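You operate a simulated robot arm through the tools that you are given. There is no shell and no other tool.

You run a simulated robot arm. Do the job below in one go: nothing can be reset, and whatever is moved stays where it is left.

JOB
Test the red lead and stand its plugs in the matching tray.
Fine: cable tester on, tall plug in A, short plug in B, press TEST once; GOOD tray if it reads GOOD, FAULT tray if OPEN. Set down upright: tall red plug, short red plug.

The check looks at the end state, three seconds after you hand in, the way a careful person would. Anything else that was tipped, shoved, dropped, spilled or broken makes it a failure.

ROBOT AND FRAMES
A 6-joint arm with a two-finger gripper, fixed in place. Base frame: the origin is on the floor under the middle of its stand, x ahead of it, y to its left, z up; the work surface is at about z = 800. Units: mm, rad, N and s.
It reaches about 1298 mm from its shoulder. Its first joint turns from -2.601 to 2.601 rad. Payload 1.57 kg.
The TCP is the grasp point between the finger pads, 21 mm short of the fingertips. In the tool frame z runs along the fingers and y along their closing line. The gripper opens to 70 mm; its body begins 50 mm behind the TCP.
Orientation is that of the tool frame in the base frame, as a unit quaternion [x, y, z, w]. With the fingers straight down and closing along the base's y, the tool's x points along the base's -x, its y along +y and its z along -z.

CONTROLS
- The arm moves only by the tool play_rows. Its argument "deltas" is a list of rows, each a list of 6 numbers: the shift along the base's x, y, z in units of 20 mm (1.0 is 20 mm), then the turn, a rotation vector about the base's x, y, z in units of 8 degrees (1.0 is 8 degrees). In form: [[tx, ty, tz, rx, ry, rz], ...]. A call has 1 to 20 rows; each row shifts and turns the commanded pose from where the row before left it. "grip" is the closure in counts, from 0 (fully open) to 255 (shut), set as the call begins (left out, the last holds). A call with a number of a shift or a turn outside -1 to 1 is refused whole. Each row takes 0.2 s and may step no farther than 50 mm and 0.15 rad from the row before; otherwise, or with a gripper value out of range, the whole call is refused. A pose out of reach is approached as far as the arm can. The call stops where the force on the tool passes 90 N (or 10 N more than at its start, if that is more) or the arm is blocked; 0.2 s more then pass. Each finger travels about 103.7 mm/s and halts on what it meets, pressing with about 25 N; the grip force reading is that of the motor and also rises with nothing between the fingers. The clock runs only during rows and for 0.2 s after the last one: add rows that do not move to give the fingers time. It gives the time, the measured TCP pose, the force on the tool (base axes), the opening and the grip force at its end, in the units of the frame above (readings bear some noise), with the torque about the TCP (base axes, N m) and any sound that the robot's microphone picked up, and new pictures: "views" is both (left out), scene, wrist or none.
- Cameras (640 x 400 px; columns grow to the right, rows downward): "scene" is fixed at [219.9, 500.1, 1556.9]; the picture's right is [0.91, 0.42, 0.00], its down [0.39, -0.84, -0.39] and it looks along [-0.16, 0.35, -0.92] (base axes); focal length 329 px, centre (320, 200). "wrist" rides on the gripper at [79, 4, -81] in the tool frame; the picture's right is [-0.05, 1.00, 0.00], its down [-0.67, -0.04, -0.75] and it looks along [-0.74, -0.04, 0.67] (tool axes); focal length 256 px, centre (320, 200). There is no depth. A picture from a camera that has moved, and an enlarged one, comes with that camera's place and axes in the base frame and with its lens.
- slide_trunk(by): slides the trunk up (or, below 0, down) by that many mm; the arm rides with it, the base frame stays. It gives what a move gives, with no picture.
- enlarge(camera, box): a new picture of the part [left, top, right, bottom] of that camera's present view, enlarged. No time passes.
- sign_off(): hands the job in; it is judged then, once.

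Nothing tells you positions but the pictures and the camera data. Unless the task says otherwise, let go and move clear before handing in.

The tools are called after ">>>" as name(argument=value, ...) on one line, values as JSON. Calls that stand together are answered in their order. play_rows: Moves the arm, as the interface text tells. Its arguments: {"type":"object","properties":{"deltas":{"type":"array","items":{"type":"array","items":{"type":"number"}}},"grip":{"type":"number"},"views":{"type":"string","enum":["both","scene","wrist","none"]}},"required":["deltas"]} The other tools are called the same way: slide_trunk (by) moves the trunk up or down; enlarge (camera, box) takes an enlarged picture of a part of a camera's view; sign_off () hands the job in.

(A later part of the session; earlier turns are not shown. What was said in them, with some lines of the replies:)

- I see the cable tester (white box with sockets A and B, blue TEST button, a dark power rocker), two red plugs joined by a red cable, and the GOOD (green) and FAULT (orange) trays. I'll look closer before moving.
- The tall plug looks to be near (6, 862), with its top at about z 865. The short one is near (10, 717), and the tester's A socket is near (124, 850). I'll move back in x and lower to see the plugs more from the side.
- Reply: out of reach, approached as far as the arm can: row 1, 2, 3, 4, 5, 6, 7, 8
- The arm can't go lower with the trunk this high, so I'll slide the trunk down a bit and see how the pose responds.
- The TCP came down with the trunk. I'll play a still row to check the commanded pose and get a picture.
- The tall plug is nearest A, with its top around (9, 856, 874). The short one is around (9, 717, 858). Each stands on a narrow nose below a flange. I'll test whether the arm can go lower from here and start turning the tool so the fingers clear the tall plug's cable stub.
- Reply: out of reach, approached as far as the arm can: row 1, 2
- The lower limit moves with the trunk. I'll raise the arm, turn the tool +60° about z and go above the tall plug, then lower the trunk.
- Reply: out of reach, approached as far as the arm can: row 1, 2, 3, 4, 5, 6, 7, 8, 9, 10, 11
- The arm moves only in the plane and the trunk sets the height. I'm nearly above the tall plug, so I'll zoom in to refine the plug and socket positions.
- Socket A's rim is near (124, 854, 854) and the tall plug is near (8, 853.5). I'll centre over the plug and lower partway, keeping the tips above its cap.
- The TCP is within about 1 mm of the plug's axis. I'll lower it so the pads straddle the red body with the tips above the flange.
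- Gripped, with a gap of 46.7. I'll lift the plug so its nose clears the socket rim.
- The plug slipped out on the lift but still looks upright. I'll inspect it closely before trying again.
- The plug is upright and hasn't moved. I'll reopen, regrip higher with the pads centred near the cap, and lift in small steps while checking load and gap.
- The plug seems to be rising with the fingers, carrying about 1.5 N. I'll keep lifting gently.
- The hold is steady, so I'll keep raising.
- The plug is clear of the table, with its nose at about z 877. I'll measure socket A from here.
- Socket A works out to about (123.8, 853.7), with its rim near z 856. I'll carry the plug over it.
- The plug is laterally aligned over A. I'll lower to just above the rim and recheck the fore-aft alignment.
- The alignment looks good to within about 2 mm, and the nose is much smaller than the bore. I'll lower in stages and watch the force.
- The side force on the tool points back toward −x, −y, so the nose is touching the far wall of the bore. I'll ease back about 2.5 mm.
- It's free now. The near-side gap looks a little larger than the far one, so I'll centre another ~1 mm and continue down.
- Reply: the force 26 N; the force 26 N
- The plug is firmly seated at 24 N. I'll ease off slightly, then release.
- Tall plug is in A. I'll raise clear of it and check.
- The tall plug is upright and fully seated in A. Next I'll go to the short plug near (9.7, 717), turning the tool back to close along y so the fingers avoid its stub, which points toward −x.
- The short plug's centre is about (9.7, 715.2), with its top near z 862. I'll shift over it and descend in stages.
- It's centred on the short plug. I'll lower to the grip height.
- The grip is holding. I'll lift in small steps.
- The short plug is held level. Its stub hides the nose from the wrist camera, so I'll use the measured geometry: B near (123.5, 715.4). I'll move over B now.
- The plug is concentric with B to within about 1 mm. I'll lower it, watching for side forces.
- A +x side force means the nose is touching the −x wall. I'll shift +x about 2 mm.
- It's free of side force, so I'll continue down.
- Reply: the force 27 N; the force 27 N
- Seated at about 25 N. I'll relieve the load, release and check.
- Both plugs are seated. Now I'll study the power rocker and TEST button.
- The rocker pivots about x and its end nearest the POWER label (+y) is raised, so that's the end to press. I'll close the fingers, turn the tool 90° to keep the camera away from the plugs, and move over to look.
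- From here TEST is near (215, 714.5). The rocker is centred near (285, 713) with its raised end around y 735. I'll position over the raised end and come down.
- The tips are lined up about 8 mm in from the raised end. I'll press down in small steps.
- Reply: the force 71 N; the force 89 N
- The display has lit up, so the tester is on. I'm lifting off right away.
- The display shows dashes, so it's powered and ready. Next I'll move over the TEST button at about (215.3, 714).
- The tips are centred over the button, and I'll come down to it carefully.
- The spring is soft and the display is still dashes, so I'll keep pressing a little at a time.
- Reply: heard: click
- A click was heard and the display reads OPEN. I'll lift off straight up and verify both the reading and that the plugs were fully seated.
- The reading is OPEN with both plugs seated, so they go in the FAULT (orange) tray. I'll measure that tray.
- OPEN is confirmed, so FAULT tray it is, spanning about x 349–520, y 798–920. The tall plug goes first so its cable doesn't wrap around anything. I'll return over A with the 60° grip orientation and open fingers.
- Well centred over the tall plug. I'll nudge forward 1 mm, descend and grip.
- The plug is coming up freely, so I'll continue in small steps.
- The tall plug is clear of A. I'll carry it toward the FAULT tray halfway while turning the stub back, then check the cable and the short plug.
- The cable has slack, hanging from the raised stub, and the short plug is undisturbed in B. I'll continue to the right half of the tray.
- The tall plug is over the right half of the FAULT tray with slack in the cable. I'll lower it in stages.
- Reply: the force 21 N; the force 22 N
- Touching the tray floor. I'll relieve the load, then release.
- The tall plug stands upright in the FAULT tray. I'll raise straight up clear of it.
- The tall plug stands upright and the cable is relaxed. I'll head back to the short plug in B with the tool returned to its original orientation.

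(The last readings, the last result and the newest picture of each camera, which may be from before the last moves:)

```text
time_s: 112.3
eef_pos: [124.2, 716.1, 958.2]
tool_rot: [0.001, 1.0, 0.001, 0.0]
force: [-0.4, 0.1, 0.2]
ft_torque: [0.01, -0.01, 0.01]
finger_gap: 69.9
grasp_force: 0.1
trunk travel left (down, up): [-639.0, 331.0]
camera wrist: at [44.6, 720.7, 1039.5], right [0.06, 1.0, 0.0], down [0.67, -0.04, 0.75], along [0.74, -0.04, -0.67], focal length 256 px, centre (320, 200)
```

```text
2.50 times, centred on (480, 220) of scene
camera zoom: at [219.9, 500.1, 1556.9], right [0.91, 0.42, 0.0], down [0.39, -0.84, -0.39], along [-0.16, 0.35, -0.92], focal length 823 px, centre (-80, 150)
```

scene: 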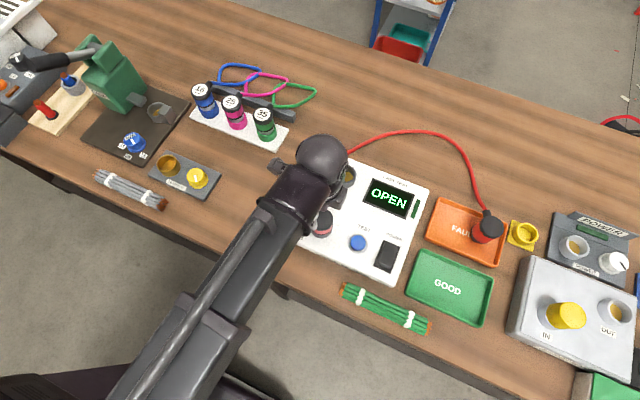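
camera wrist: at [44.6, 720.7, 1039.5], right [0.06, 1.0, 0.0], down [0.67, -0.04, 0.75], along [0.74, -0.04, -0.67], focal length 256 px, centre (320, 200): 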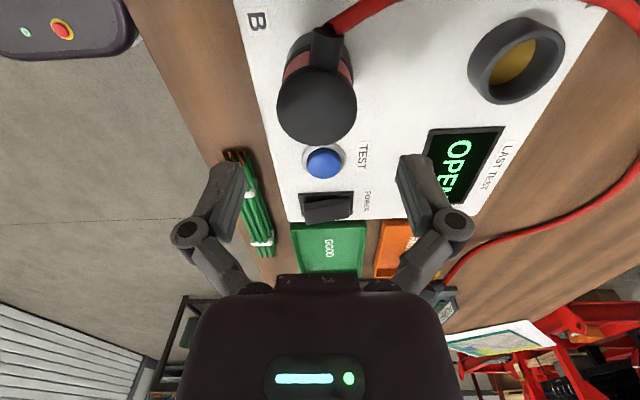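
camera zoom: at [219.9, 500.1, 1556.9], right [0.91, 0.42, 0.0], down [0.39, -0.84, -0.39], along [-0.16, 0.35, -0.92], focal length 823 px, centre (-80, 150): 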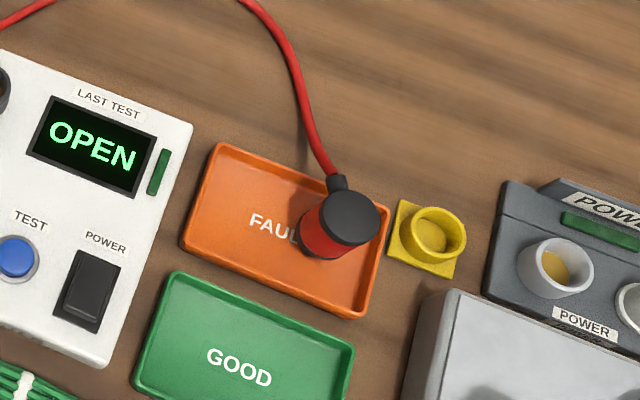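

>>> play_rows(deltas=[[0.06, -0.07, 0, 0, 0, 0], [0, 0, 0, 0, 0, 0], [0, 0, 0, 0, 0, 0]], views="wrist")

>>> enlarge(camera="wrist", box=[240, 20, 400, 180])

```text
time_s: 113.1
eef_pos: [125.0, 713.4, 957.8]
tool_rot: [0.001, 1.0, 0.001, 0.001]
force: [0.0, 0.1, -0.4]
ft_torque: [0.02, -0.01, -0.03]
finger_gap: 69.9
grasp_force: 0.0
trunk travel left (down, up): [-639.0, 331.0]
camera wrist: at [45.7, 719.2, 1039.4], right [0.06, 1.0, 0.0], down [0.67, -0.04, 0.75], along [0.74, -0.04, -0.67], focal length 256 px, centre (320, 200)
```

wrist: 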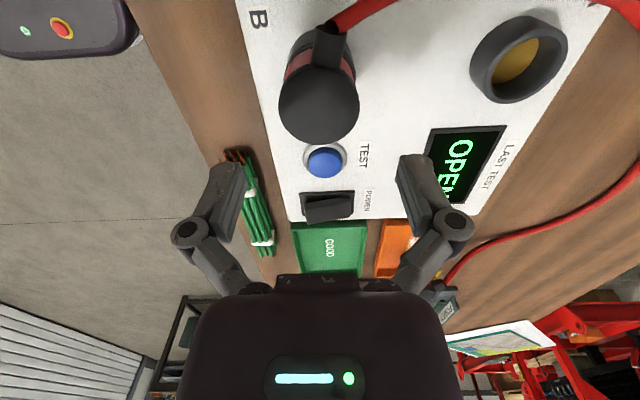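

```text
2.50 times, centred on (320, 100) of wrist
camera zoom: at [45.7, 719.2, 1039.4], right [0.06, 1.0, 0.0], down [0.67, -0.04, 0.75], along [0.74, -0.04, -0.67], focal length 640 px, centre (320, 450)
```

zoom: 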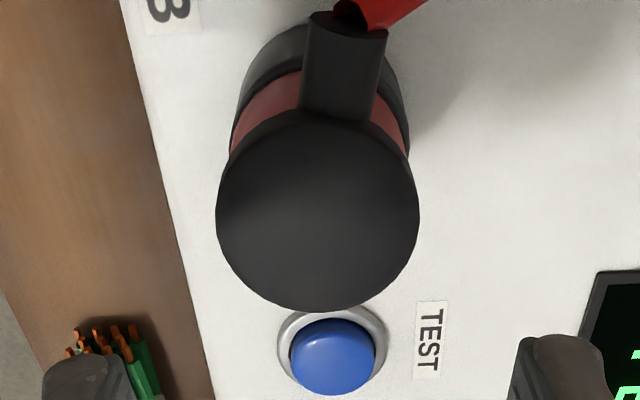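

Well centred. I'll descend and grip the short plug.

>>> slide_trunk(by=-40)

>>> slide_trunk(by=-36)

>>> play_rows(deltas=[[0, 0, 0, 0, 0, 0], [0, 0, 0, 0, 0, 0], [0, 0, 0, 0, 0, 0], [0, 0, 0, 0, 0, 0]], grip=255, views="wrist")

>>> slide_trunk(by=3)

>>> play_rows(deltas=[[0, 0, 0, 0, 0, 0]], views="wrist")

```text
time_s: 113.9
eef_pos: [125.3, 714.5, 918.0]
tool_rot: [0.001, 1.0, 0.001, -0.001]
force: [0.4, 0.4, -0.2]
ft_torque: [0.01, 0.01, 0.01]
finger_gap: 70.2
grasp_force: 0.0
trunk travel left (down, up): [-599.0, 371.0]
```

```text
time_s: 114.7
eef_pos: [124.5, 715.0, 881.1]
tool_rot: [0.0, 1.0, 0.001, 0.0]
force: [-0.1, -0.2, -0.3]
ft_torque: [0.0, 0.03, 0.02]
finger_gap: 69.8
grasp_force: 0.1
trunk travel left (down, up): [-563.0, 407.0]
```

```text
time_s: 115.7
eef_pos: [126.0, 714.5, 882.1]
tool_rot: [0.001, 1.0, 0.002, -0.001]
force: [0.7, -1.1, 8.1]
ft_torque: [-0.07, -0.01, -0.05]
finger_gap: 46.5
grasp_force: 25.0
trunk travel left (down, up): [-563.0, 407.0]
camera wrist: at [45.6, 718.7, 963.9], right [0.06, 1.0, 0.0], down [0.67, -0.04, 0.75], along [0.74, -0.04, -0.67], focal length 256 px, centre (320, 200)
```

wrist: 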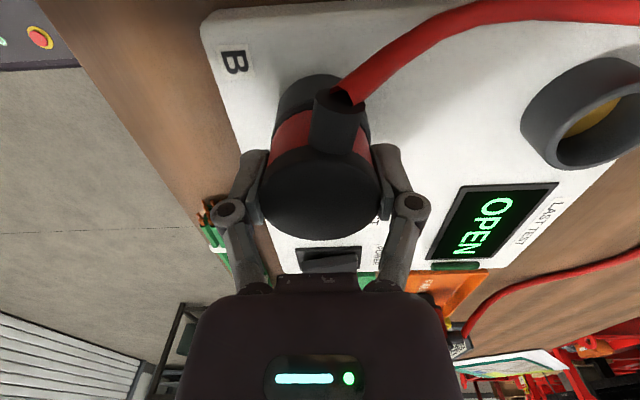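

```text
time_s: 116.2
eef_pos: [125.5, 715.8, 885.1]
tool_rot: [0.001, 1.0, 0.002, 0.0]
force: [0.1, 0.3, -1.0]
ft_torque: [0.0, -0.03, 0.02]
finger_gap: 46.5
grasp_force: 24.8
trunk travel left (down, up): [-566.0, 404.0]
```

```text
time_s: 116.7
eef_pos: [124.1, 714.8, 885.4]
tool_rot: [0.001, 1.0, 0.001, 0.0]
force: [0.1, 0.9, -1.6]
ft_torque: [0.03, 0.0, 0.0]
finger_gap: 46.4
grasp_force: 24.9
trunk travel left (down, up): [-566.0, 404.0]
camera wrist: at [45.7, 719.3, 966.4], right [0.05, 1.0, 0.0], down [0.67, -0.04, 0.75], along [0.74, -0.04, -0.67], focal length 256 px, centre (320, 200)
```

wrist: 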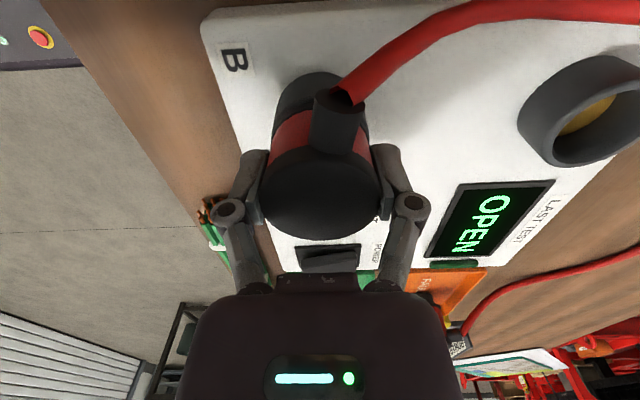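

The short plug is coming out. I'll lift in small steps.

>>> slide_trunk(by=6)

>>> slide_trunk(by=12)

>>> slide_trunk(by=12)

>>> slide_trunk(by=12)

>>> play_rows(deltas=[[0, 0, 0, 0, 0, 0]], views="both")

```text
time_s: 117.2
eef_pos: [124.3, 715.2, 891.4]
tool_rot: [0.0, 1.0, 0.001, 0.001]
force: [-0.5, -0.3, -1.7]
ft_torque: [-0.03, 0.02, 0.0]
finger_gap: 46.6
grasp_force: 24.8
trunk travel left (down, up): [-572.0, 398.0]
```

```text
time_s: 117.8
eef_pos: [124.7, 715.0, 902.9]
tool_rot: [0.001, 1.0, 0.0, 0.0]
force: [-0.1, 0.2, -1.2]
ft_torque: [-0.01, 0.01, 0.01]
finger_gap: 46.7
grasp_force: 25.0
trunk travel left (down, up): [-584.0, 386.0]
```

```text
time_s: 118.4
eef_pos: [124.7, 714.8, 914.2]
tool_rot: [0.001, 1.0, 0.001, 0.0]
force: [0.1, 0.2, -1.4]
ft_torque: [0.03, 0.01, 0.0]
finger_gap: 46.5
grasp_force: 25.1
trunk travel left (down, up): [-596.0, 374.0]
```

```text
time_s: 119.0
eef_pos: [126.8, 714.2, 927.4]
tool_rot: [0.0, 1.0, 0.001, 0.0]
force: [0.5, 0.7, -0.8]
ft_torque: [0.03, 0.02, 0.01]
finger_gap: 46.7
grasp_force: 25.0
trunk travel left (down, up): [-608.0, 362.0]
```

```text
time_s: 119.4
eef_pos: [125.3, 714.3, 926.7]
tool_rot: [0.002, 1.0, 0.001, 0.0]
force: [0.0, 0.1, -1.7]
ft_torque: [-0.01, 0.04, 0.0]
finger_gap: 46.7
grasp_force: 25.1
trunk travel left (down, up): [-608.0, 362.0]
camera wrist: at [45.7, 719.2, 1008.4], right [0.05, 1.0, 0.0], down [0.67, -0.04, 0.75], along [0.74, -0.04, -0.67], focal length 256 px, centre (320, 200)
```

scene: 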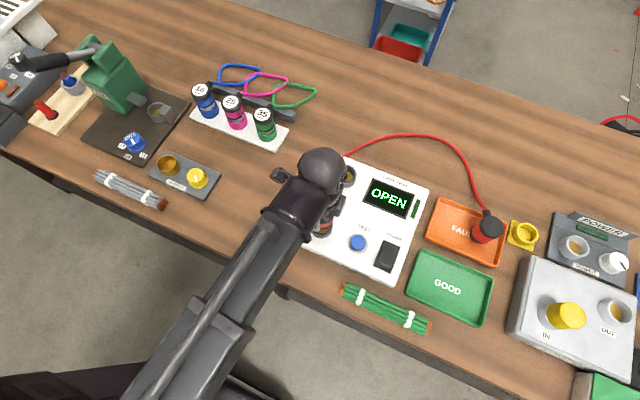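
wrist: 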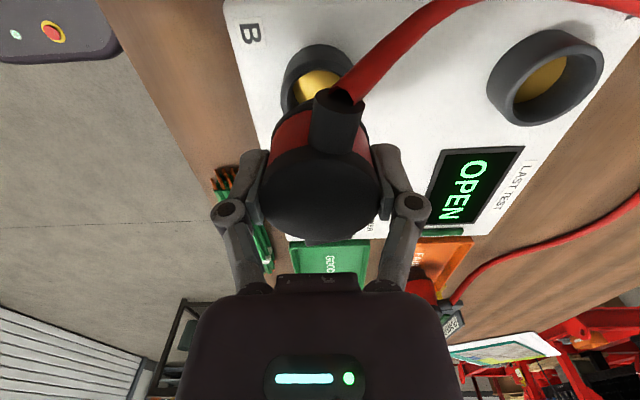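

The short plug is clear of B. I'll route it behind socket A, over the open table at y≈925, so the cable doesn't drag across the tester.

>>> play_rows(deltas=[[0.03, 0.4, 0, 0, 0, 0], [0.05, 0.7, 0, 0, 0, 0], [0.05, 0.75, 0, 0, 0, 0], [0.05, 0.75, 0, 0, 0, 0], [0.05, 0.75, 0, 0, 0, 0], [0.05, 0.75, 0, 0, 0, 0], [0.05, 0.75, 0, 0, 0, 0], [0.05, 0.75, 0, 0, 0, 0], [0.05, 0.75, 0, 0, 0, 0], [0.05, 0.75, 0, 0, 0, 0], [0.05, 0.75, 0, 0, 0, 0], [0.05, 0.75, 0, 0, 0, 0], [0.05, 0.75, 0, 0, 0, 0], [0.05, 0.75, 0, 0, 0, 0], [0.03, 0.4, 0, 0, 0, 0], [0, 0, 0, 0, 0, 0]], views="both")

>>> enlarge(camera="scene", box=[300, 90, 560, 290])

```text
time_s: 122.8
eef_pos: [141.0, 924.3, 926.0]
tool_rot: [0.001, 1.0, 0.001, 0.0]
force: [-0.1, 0.1, -1.6]
ft_torque: [-0.03, 0.0, 0.01]
finger_gap: 46.3
grasp_force: 24.8
trunk travel left (down, up): [-608.0, 362.0]
camera wrist: at [59.9, 929.1, 1008.4], right [0.06, 1.0, 0.0], down [0.67, -0.04, 0.75], along [0.74, -0.04, -0.67], focal length 256 px, centre (320, 200)
```

scene: 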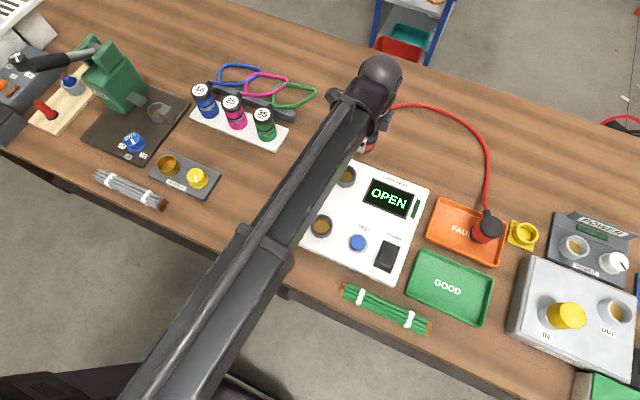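
wrist: 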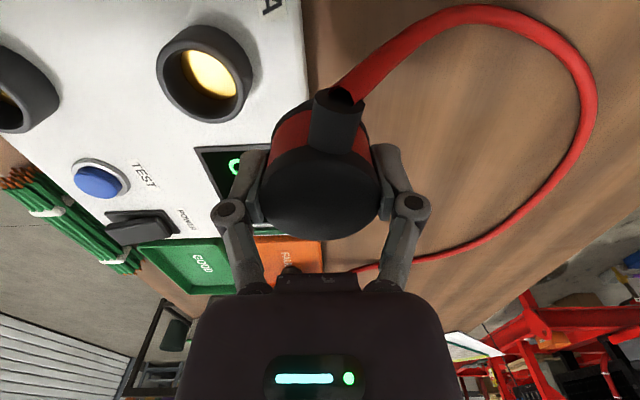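

```text
2.00 times, centred on (430, 190) of scene
camera zoom: at [219.9, 500.1, 1556.9], right [0.91, 0.42, 0.0], down [0.39, -0.84, -0.39], along [-0.16, 0.35, -0.92], focal length 658 px, centre (100, 220)
```

zoom: 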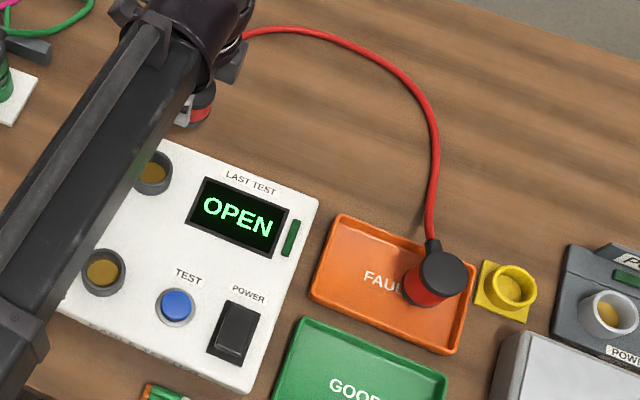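

The cable arcs freely behind and the tall plug is still upright. I'll go on along y≈925 toward the tray.

>>> play_rows(deltas=[[0.4, 0, 0, 0, 0, 0], [0.7, 0, 0, 0, 0, 0], [0.75, 0, 0, 0, 0, 0], [0.75, 0, 0, 0, 0, 0], [0.75, 0, 0, 0, 0, 0], [0.75, 0, 0, 0, 0, 0], [0.75, 0, 0, 0, 0, 0], [0.75, 0, 0, 0, 0, 0], [0.75, 0, 0, 0, 0, 0], [0.4, 0, 0, 0, 0, 0], [0, 0, 0, 0, 0, 0]], views="both")

>>> enlarge(camera="scene", box=[300, 90, 560, 290])

```text
time_s: 125.2
eef_pos: [274.1, 925.3, 926.7]
tool_rot: [0.001, 1.0, 0.001, 0.0]
force: [-0.5, -0.1, -1.1]
ft_torque: [-0.01, 0.02, 0.02]
finger_gap: 46.6
grasp_force: 25.2
trunk travel left (down, up): [-608.0, 362.0]
camera wrist: at [194.9, 929.4, 1008.4], right [0.05, 1.0, 0.0], down [0.67, -0.04, 0.75], along [0.74, -0.04, -0.67], focal length 256 px, centre (320, 200)
```

scene: 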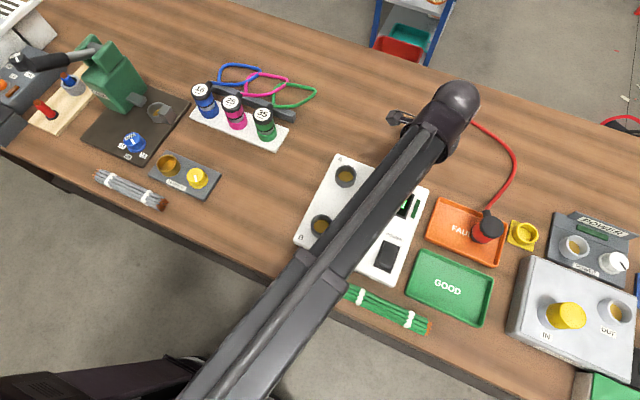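
wrist: 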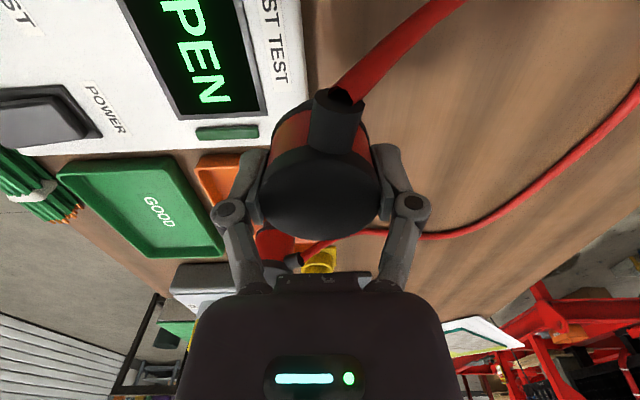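

```text
2.00 times, centred on (430, 190) of scene
camera zoom: at [219.9, 500.1, 1556.9], right [0.91, 0.42, 0.0], down [0.39, -0.84, -0.39], along [-0.16, 0.35, -0.92], focal length 658 px, centre (100, 220)
```

zoom: 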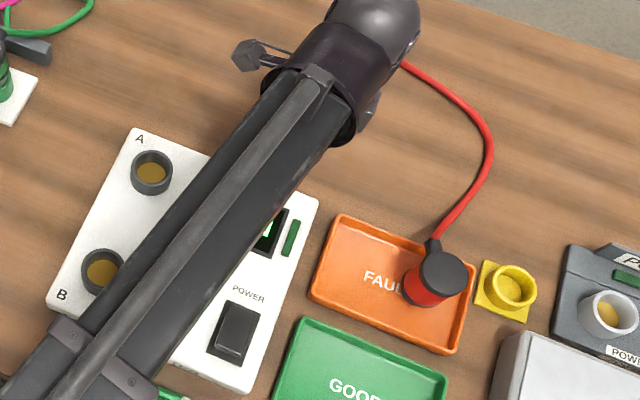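

Still clear. I'll go diagonally to the left half of the FAULT tray.

>>> play_rows(deltas=[[0.4, -0.22, 0, 0, 0, 0], [0.65, -0.36, 0, 0, 0, 0], [0.65, -0.36, 0, 0, 0, 0], [0.65, -0.36, 0, 0, 0, 0], [0.65, -0.36, 0, 0, 0, 0], [0.65, -0.36, 0, 0, 0, 0], [0.65, -0.36, 0, 0, 0, 0], [0.65, -0.36, 0, 0, 0, 0], [0.65, -0.36, 0, 0, 0, 0], [0.4, -0.2, 0, 0, 0, 0], [0, 0, 0, 0, 0, 0]], views="both")

>>> enlarge(camera="scene", box=[380, 90, 580, 290])

>>> enlarge(camera="wrist", box=[160, 0, 480, 260])

```text
time_s: 127.6
eef_pos: [394.8, 859.5, 927.4]
tool_rot: [0.001, 1.0, 0.001, 0.001]
force: [-0.2, 0.6, -1.0]
ft_torque: [-0.01, -0.02, -0.01]
finger_gap: 46.3
grasp_force: 25.2
trunk travel left (down, up): [-608.0, 362.0]
camera wrist: at [315.2, 863.3, 1008.4], right [0.05, 1.0, 0.0], down [0.67, -0.04, 0.75], along [0.74, -0.04, -0.67], focal length 256 px, centre (320, 200)
```

scene: 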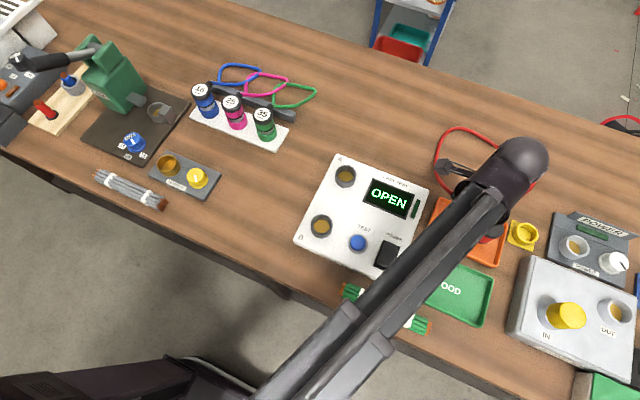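
wrist: 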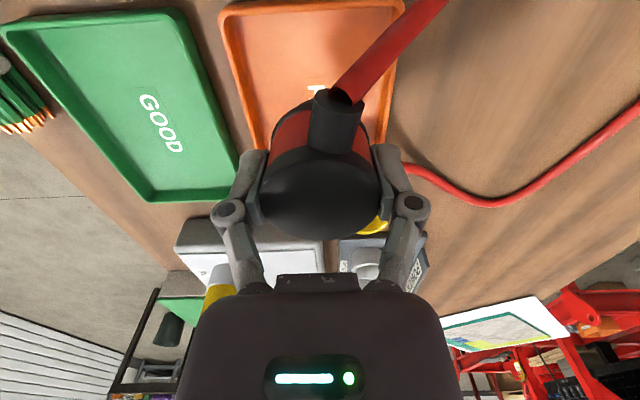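

```text
2.00 times, centred on (480, 190) of scene
camera zoom: at [219.9, 500.1, 1556.9], right [0.91, 0.42, 0.0], down [0.39, -0.84, -0.39], along [-0.16, 0.35, -0.92], focal length 658 px, centre (0, 220)
```

zoom: 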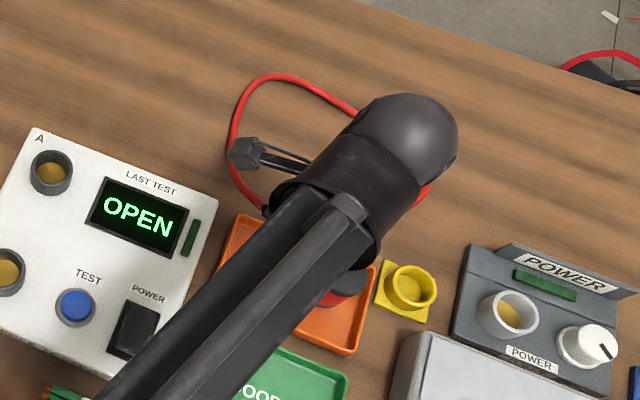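

```text
1.54 times, centred on (320, 130) of wrist
camera zoom: at [315.2, 863.3, 1008.4], right [0.05, 1.0, 0.0], down [0.67, -0.04, 0.75], along [0.74, -0.04, -0.67], focal length 394 px, centre (320, 308)
```

zoom: 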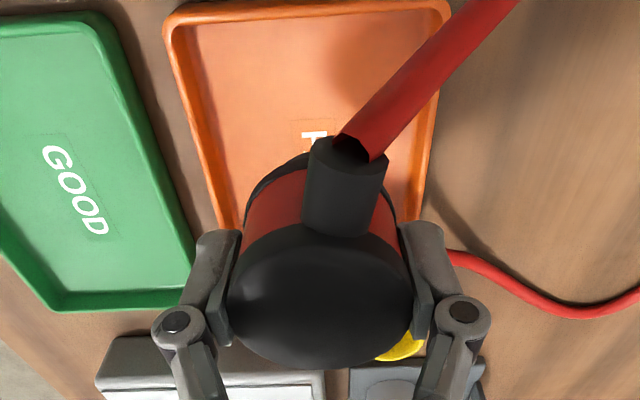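

The short plug is over the left half of the tray with about 23 mm of clearance to the tall one. I'll lower it in stages.

>>> slide_trunk(by=-20)

>>> slide_trunk(by=-20)

>>> slide_trunk(by=-14)

>>> play_rows(deltas=[[0, 0, 0, 0, 0, 0]], views="both")

>>> enlarge(camera="wrist", box=[160, 0, 480, 260])

>>> enlarge(camera="scene", box=[420, 180, 540, 280])

```text
time_s: 128.3
eef_pos: [394.7, 859.1, 906.5]
tool_rot: [0.001, 1.0, 0.001, 0.0]
force: [0.1, -0.2, -1.0]
ft_torque: [0.01, 0.0, -0.04]
finger_gap: 46.6
grasp_force: 24.8
trunk travel left (down, up): [-588.0, 382.0]
```

```text
time_s: 128.9
eef_pos: [393.6, 858.6, 887.2]
tool_rot: [0.0, 1.0, 0.0, 0.0]
force: [-0.2, 0.4, -0.9]
ft_torque: [-0.02, -0.02, 0.01]
finger_gap: 46.5
grasp_force: 25.6
trunk travel left (down, up): [-568.0, 402.0]
```

```text
time_s: 129.6
eef_pos: [394.7, 858.9, 872.0]
tool_rot: [0.001, 1.0, 0.0, 0.001]
force: [0.4, -0.2, -1.0]
ft_torque: [-0.03, -0.02, 0.02]
finger_gap: 46.5
grasp_force: 24.8
trunk travel left (down, up): [-554.0, 416.0]
```

```text
time_s: 130.0
eef_pos: [394.7, 859.1, 873.0]
tool_rot: [0.0, 1.0, 0.001, 0.0]
force: [0.0, -0.8, -2.3]
ft_torque: [0.0, 0.03, 0.02]
finger_gap: 46.4
grasp_force: 24.9
trunk travel left (down, up): [-554.0, 416.0]
camera wrist: at [315.0, 863.4, 954.4], right [0.06, 1.0, 0.0], down [0.67, -0.04, 0.75], along [0.74, -0.04, -0.67], focal length 256 px, centre (320, 200)
```

scene: 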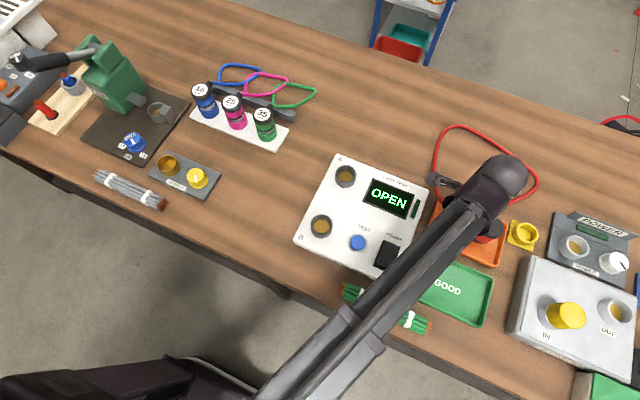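
wrist: 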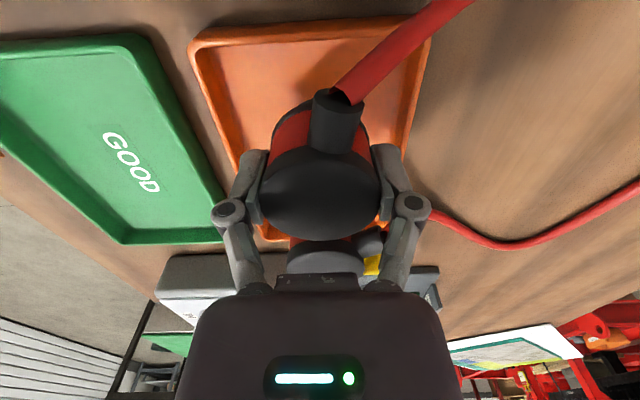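

```text
1.54 times, centred on (320, 130) of wrist
camera zoom: at [315.0, 863.4, 954.4], right [0.06, 1.0, 0.0], down [0.67, -0.04, 0.75], along [0.74, -0.04, -0.67], focal length 394 px, centre (320, 308)
```

zoom: 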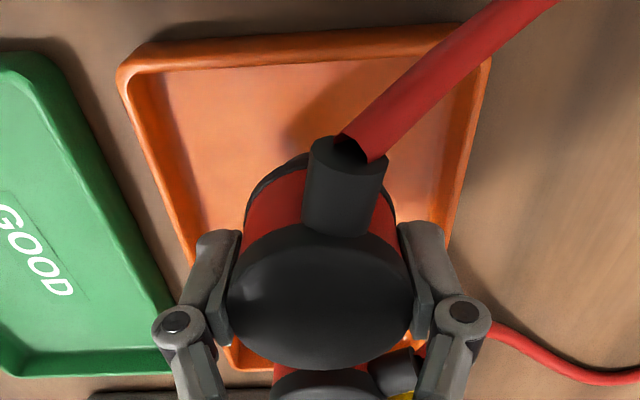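

```text
4.00 times, centred on (480, 230) of scene
camera zoom: at [219.9, 500.1, 1556.9], right [0.91, 0.42, 0.0], down [0.39, -0.84, -0.39], along [-0.16, 0.35, -0.92], focal length 1316 px, centre (-320, 80)
```

zoom: 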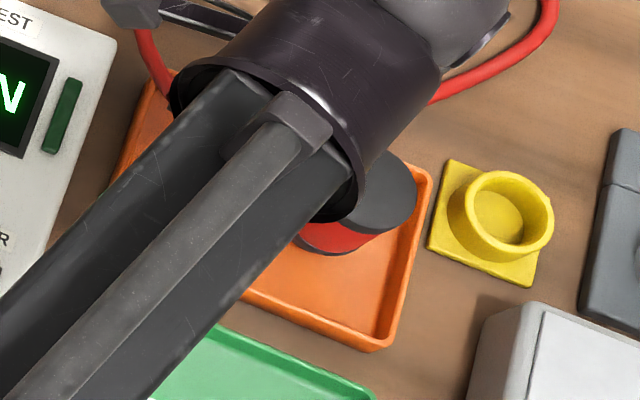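

>>> slide_trunk(by=-14)

>>> slide_trunk(by=-4)

>>> slide_trunk(by=-2)

>>> play_rows(deltas=[[0, 0, 0, 0, 0, 0]], views="none")

```text
time_s: 130.6
eef_pos: [394.4, 858.6, 859.7]
tool_rot: [0.001, 1.0, 0.001, -0.001]
force: [0.3, 0.7, -1.7]
ft_torque: [-0.02, 0.01, 0.01]
finger_gap: 46.5
grasp_force: 25.3
trunk travel left (down, up): [-540.0, 430.0]
```

```text
time_s: 131.1
eef_pos: [394.6, 858.6, 854.8]
tool_rot: [0.002, 1.0, 0.001, 0.0]
force: [-0.1, -0.1, -1.0]
ft_torque: [0.03, 0.03, -0.04]
finger_gap: 46.4
grasp_force: 25.4
trunk travel left (down, up): [-536.0, 434.0]
```

```text
time_s: 131.6
eef_pos: [392.9, 858.1, 853.0]
tool_rot: [0.001, 1.0, 0.001, 0.0]
force: [0.1, -0.5, -0.6]
ft_torque: [-0.01, -0.02, 0.01]
finger_gap: 46.6
grasp_force: 25.1
trunk travel left (down, up): [-534.0, 436.0]
```

```text
time_s: 132.0
eef_pos: [393.5, 859.4, 853.5]
tool_rot: [0.001, 1.0, 0.0, 0.0]
force: [-0.1, -0.5, -1.4]
ft_torque: [0.04, 0.0, -0.03]
finger_gap: 46.4
grasp_force: 25.1
trunk travel left (down, up): [-534.0, 436.0]
```

>>> slide_trunk(by=-1.5)

>>> play_rows(deltas=[[0, 0, 0, 0, 0, 0]], views="none")

```text
time_s: 132.5
eef_pos: [394.5, 859.0, 852.7]
tool_rot: [0.001, 1.0, 0.001, 0.001]
force: [0.7, 2.1, 7.4]
ft_torque: [0.07, -0.05, -0.01]
finger_gap: 46.7
grasp_force: 25.2
trunk travel left (down, up): [-533.0, 437.0]
```

```text
time_s: 132.9
eef_pos: [395.0, 859.2, 852.3]
tool_rot: [0.001, 1.0, 0.002, 0.0]
force: [1.4, 3.1, 8.0]
ft_torque: [0.09, -0.08, 0.0]
finger_gap: 46.9
grasp_force: 24.8
trunk travel left (down, up): [-533.0, 437.0]
```

The plug is resting on the tray floor at 8 N, so I'll release it.

>>> play_rows(deltas=[[0, 0, 0, 0, 0, 0], [0, 0, 0, 0, 0, 0], [0, 0, 0, 0, 0, 0], [0, 0, 0, 0, 0, 0]], grip=0, views="both")

>>> enlarge(camera="wrist", box=[160, 20, 480, 280])

```text
time_s: 133.9
eef_pos: [393.7, 859.1, 850.9]
tool_rot: [0.001, 1.0, 0.001, 0.0]
force: [-0.1, 1.1, -0.2]
ft_torque: [-0.02, 0.01, 0.01]
finger_gap: 70.1
grasp_force: 0.0
trunk travel left (down, up): [-533.0, 437.0]
camera wrist: at [314.9, 863.3, 933.0], right [0.06, 1.0, 0.0], down [0.67, -0.04, 0.75], along [0.74, -0.04, -0.67], focal length 256 px, centre (320, 200)
```

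scene: 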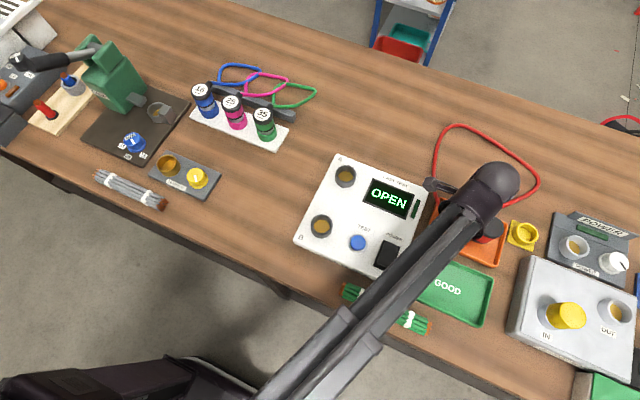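
wrist: 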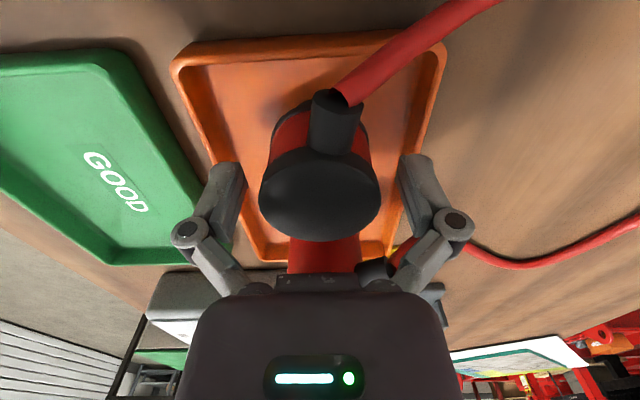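

```text
1.54 times, centred on (320, 150) of wrist
camera zoom: at [314.9, 863.3, 933.0], right [0.06, 1.0, 0.0], down [0.67, -0.04, 0.75], along [0.74, -0.04, -0.67], focal length 394 px, centre (320, 277)
```

zoom: 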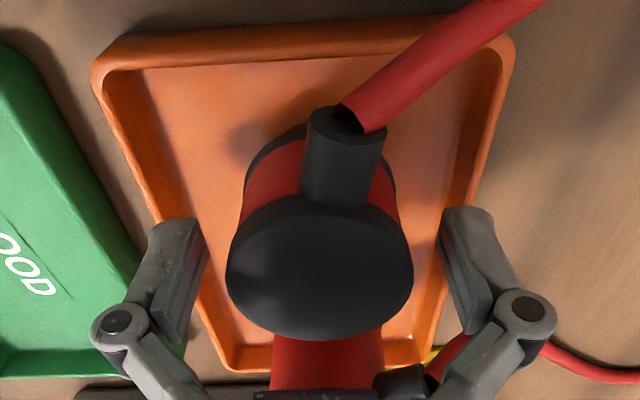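

Released and upright. I'll raise slowly, making sure nothing snags.

>>> slide_trunk(by=12)

>>> slide_trunk(by=25)

>>> play_rows(deltas=[[0, 0, 0, 0, 0, 0]], views="wrist")

>>> slide_trunk(by=90)

>>> play_rows(deltas=[[0, 0, 0, 0, 0, 0]], views="both")

>>> enlarge(camera="wrist", box=[180, 0, 500, 260])

```text
time_s: 134.5
eef_pos: [394.2, 859.2, 862.3]
tool_rot: [0.0, 1.0, 0.001, 0.0]
force: [0.4, -0.4, -0.2]
ft_torque: [0.01, -0.01, 0.0]
finger_gap: 70.1
grasp_force: 0.0
trunk travel left (down, up): [-545.0, 425.0]
```

```text
time_s: 135.2
eef_pos: [393.9, 858.8, 888.9]
tool_rot: [0.001, 1.0, 0.001, 0.0]
force: [0.9, -0.4, -0.4]
ft_torque: [0.0, -0.01, -0.04]
finger_gap: 70.2
grasp_force: 0.0
trunk travel left (down, up): [-570.0, 400.0]
```

```text
time_s: 135.7
eef_pos: [394.4, 859.4, 888.4]
tool_rot: [0.001, 1.0, 0.001, 0.0]
force: [-0.6, 0.7, 0.6]
ft_torque: [-0.03, 0.03, 0.06]
finger_gap: 70.1
grasp_force: 0.1
trunk travel left (down, up): [-570.0, 400.0]
camera wrist: at [315.0, 863.3, 970.0], right [0.06, 1.0, 0.0], down [0.67, -0.04, 0.75], along [0.74, -0.04, -0.67], focal length 256 px, centre (320, 200)
```

wrist: 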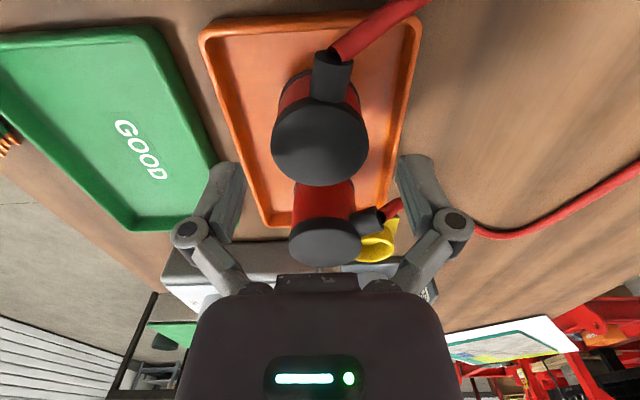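

```text
time_s: 136.9
eef_pos: [394.3, 860.0, 978.3]
tool_rot: [0.001, 1.0, 0.0, 0.001]
force: [0.2, -0.8, 0.4]
ft_torque: [0.06, 0.0, -0.06]
finger_gap: 69.8
grasp_force: 0.1
trunk travel left (down, up): [-660.0, 310.0]
```

```text
time_s: 137.3
eef_pos: [393.9, 858.5, 978.4]
tool_rot: [0.001, 1.0, 0.001, 0.0]
force: [-0.1, 0.0, 0.2]
ft_torque: [0.03, 0.02, 0.02]
finger_gap: 70.2
grasp_force: 0.0
trunk travel left (down, up): [-660.0, 310.0]
camera wrist: at [315.0, 863.3, 1059.9], right [0.06, 1.0, 0.0], down [0.67, -0.04, 0.75], along [0.74, -0.04, -0.67], focal length 256 px, centre (320, 200)
```

scene: 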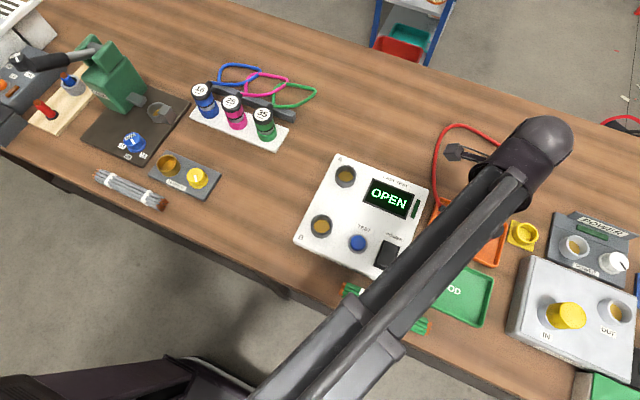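
wrist: 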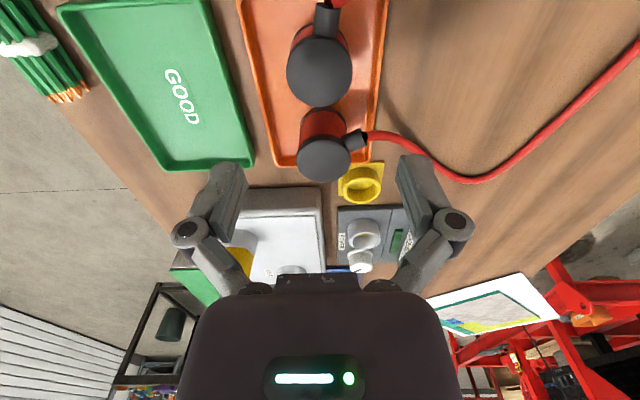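

```text
1.54 times, centred on (340, 130) of wrist
camera zoom: at [315.0, 863.3, 1059.9], right [0.06, 1.0, 0.0], down [0.67, -0.04, 0.75], along [0.74, -0.04, -0.67], focal length 394 px, centre (289, 308)
```

zoom: 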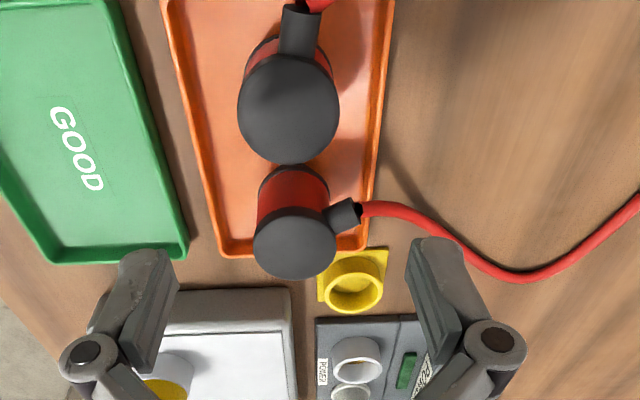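

Both plugs look upright in the FAULT tray. I'll move the arm clear and inspect the whole scene.

>>> slide_trunk(by=80)

>>> play_rows(deltas=[[-0.8, -0.8, 0, 0, 0, 0], [-0.9, -0.9, 0, 0, 0, 0], [-0.9, -0.9, 0, 0, 0, 0], [-0.9, -0.9, 0, 0, 0, 0], [-0.9, -0.9, 0, 0, 0, 0], [-0.9, -0.9, 0, 0, 0, 0], [-0.9, -0.9, 0, 0, 0, 0], [-0.9, -0.9, 0, 0, 0, 0], [-0.9, -0.9, 0, 0, 0, 0], [-0.9, -0.9, 0, 0, 0, 0], [-0.9, -0.9, 0, 0, 0, 0], [-0.9, -0.5, 0, 0, 0, 0], [-0.9, 0, 0, 0, 0, 0], [-0.9, 0, 0, 0, 0, 0], [-0.9, 0, 0, 0, 0, 0], [-0.9, 0, 0, 0, 0, 0], [0, 0, 0, 0, 0, 0]], views="both")

>>> enlarge(camera="scene", box=[400, 110, 560, 270])

>>> enlarge(camera="scene", box=[280, 130, 440, 300])

```text
time_s: 138.5
eef_pos: [395.2, 859.0, 1058.7]
tool_rot: [0.001, 1.0, 0.002, 0.0]
force: [0.8, 0.6, -0.3]
ft_torque: [-0.01, -0.02, -0.03]
finger_gap: 70.0
grasp_force: 0.1
trunk travel left (down, up): [-740.0, 230.0]
```

```text
time_s: 142.1
eef_pos: [107.2, 653.3, 1058.2]
tool_rot: [0.001, 1.0, 0.001, 0.0]
force: [0.2, 0.4, 0.3]
ft_torque: [0.03, 0.01, 0.03]
finger_gap: 69.9
grasp_force: 0.1
trunk travel left (down, up): [-740.0, 230.0]
camera wrist: at [28.6, 657.3, 1140.0], right [0.06, 1.0, 0.0], down [0.67, -0.04, 0.75], along [0.74, -0.04, -0.67], focal length 256 px, centre (320, 200)
```

scene: 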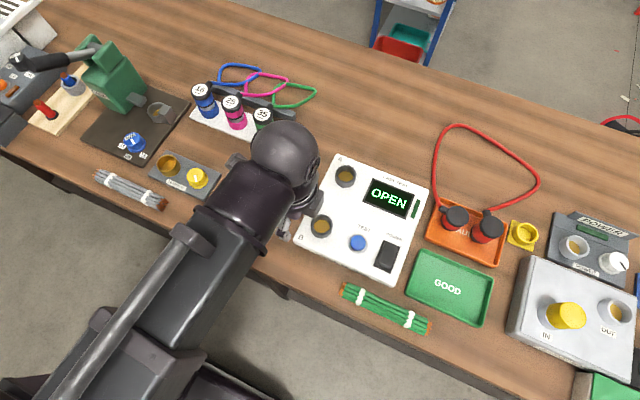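
wrist: 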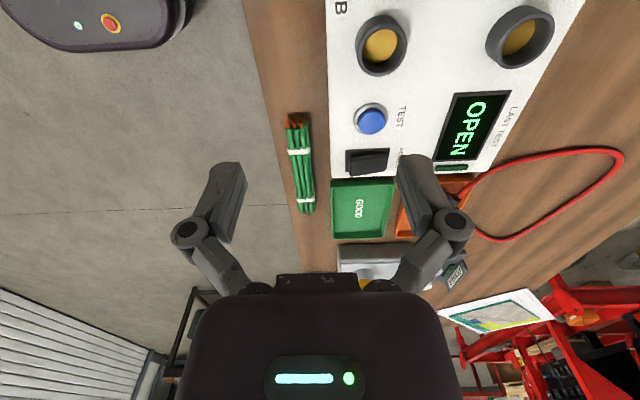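

```text
2.50 times, centred on (480, 190) of scene
camera zoom: at [219.9, 500.1, 1556.9], right [0.91, 0.42, 0.0], down [0.39, -0.84, -0.39], along [-0.16, 0.35, -0.92], focal length 823 px, centre (-80, 225)
```

zoom: 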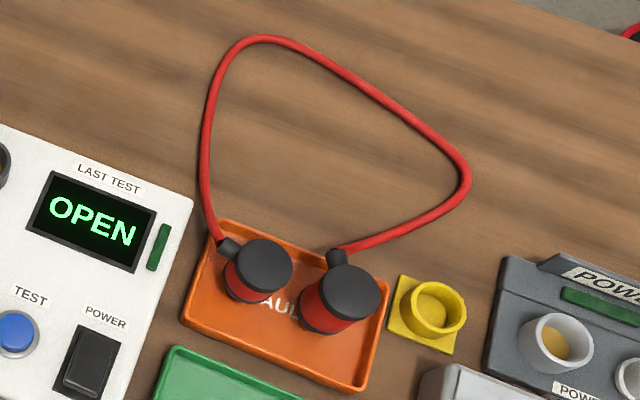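

```text
2.35 times, centred on (360, 215) of scene
camera zoom: at [219.9, 500.1, 1556.9], right [0.91, 0.42, 0.0], down [0.39, -0.84, -0.39], along [-0.16, 0.35, -0.92], focal length 774 px, centre (226, 165)
```

zoom: 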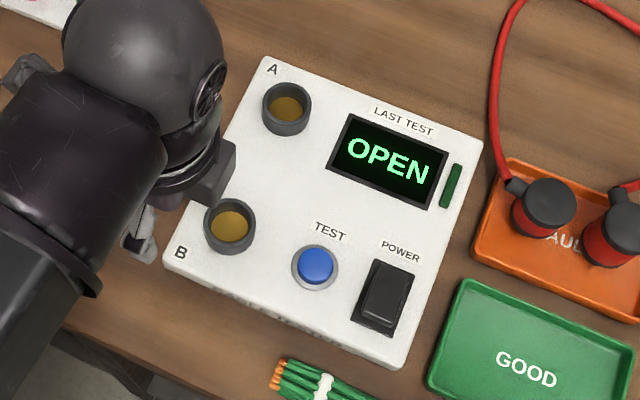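

The tester reads OPEN, and both red plugs stand upright in the FAULT tray with the lead lying free behind them. Nothing else has moved and the arm is clear, so I'm handing in.

>>> sign_off()

```text
The job is handed in.
```

The red lead tested OPEN, so both plugs are standing upright in the FAULT tray, and the job is handed in.

- **Test:** I turned the tester on and pressed TEST once (one click). The tall plug was in A and the short plug in B, both pushed fully in.
- **Final state:** The tall plug is in the right half of the tray and the short plug in the left half, with the cable lying loose behind them. The tester is still on and showing OPEN, and the arm is clear of the work area.
- **Slipped grip:** On the first try, the tall plug slid out of the fingers as I lifted it. It stayed upright in the same place, and I picked it up again more slowly.
- **Hard press on the power switch:** Turning the tester on took more force than intended, about 82 N. The tester came on normally and I saw no damage.

In the last pictures, nothing else on the table looked moved or tipped.
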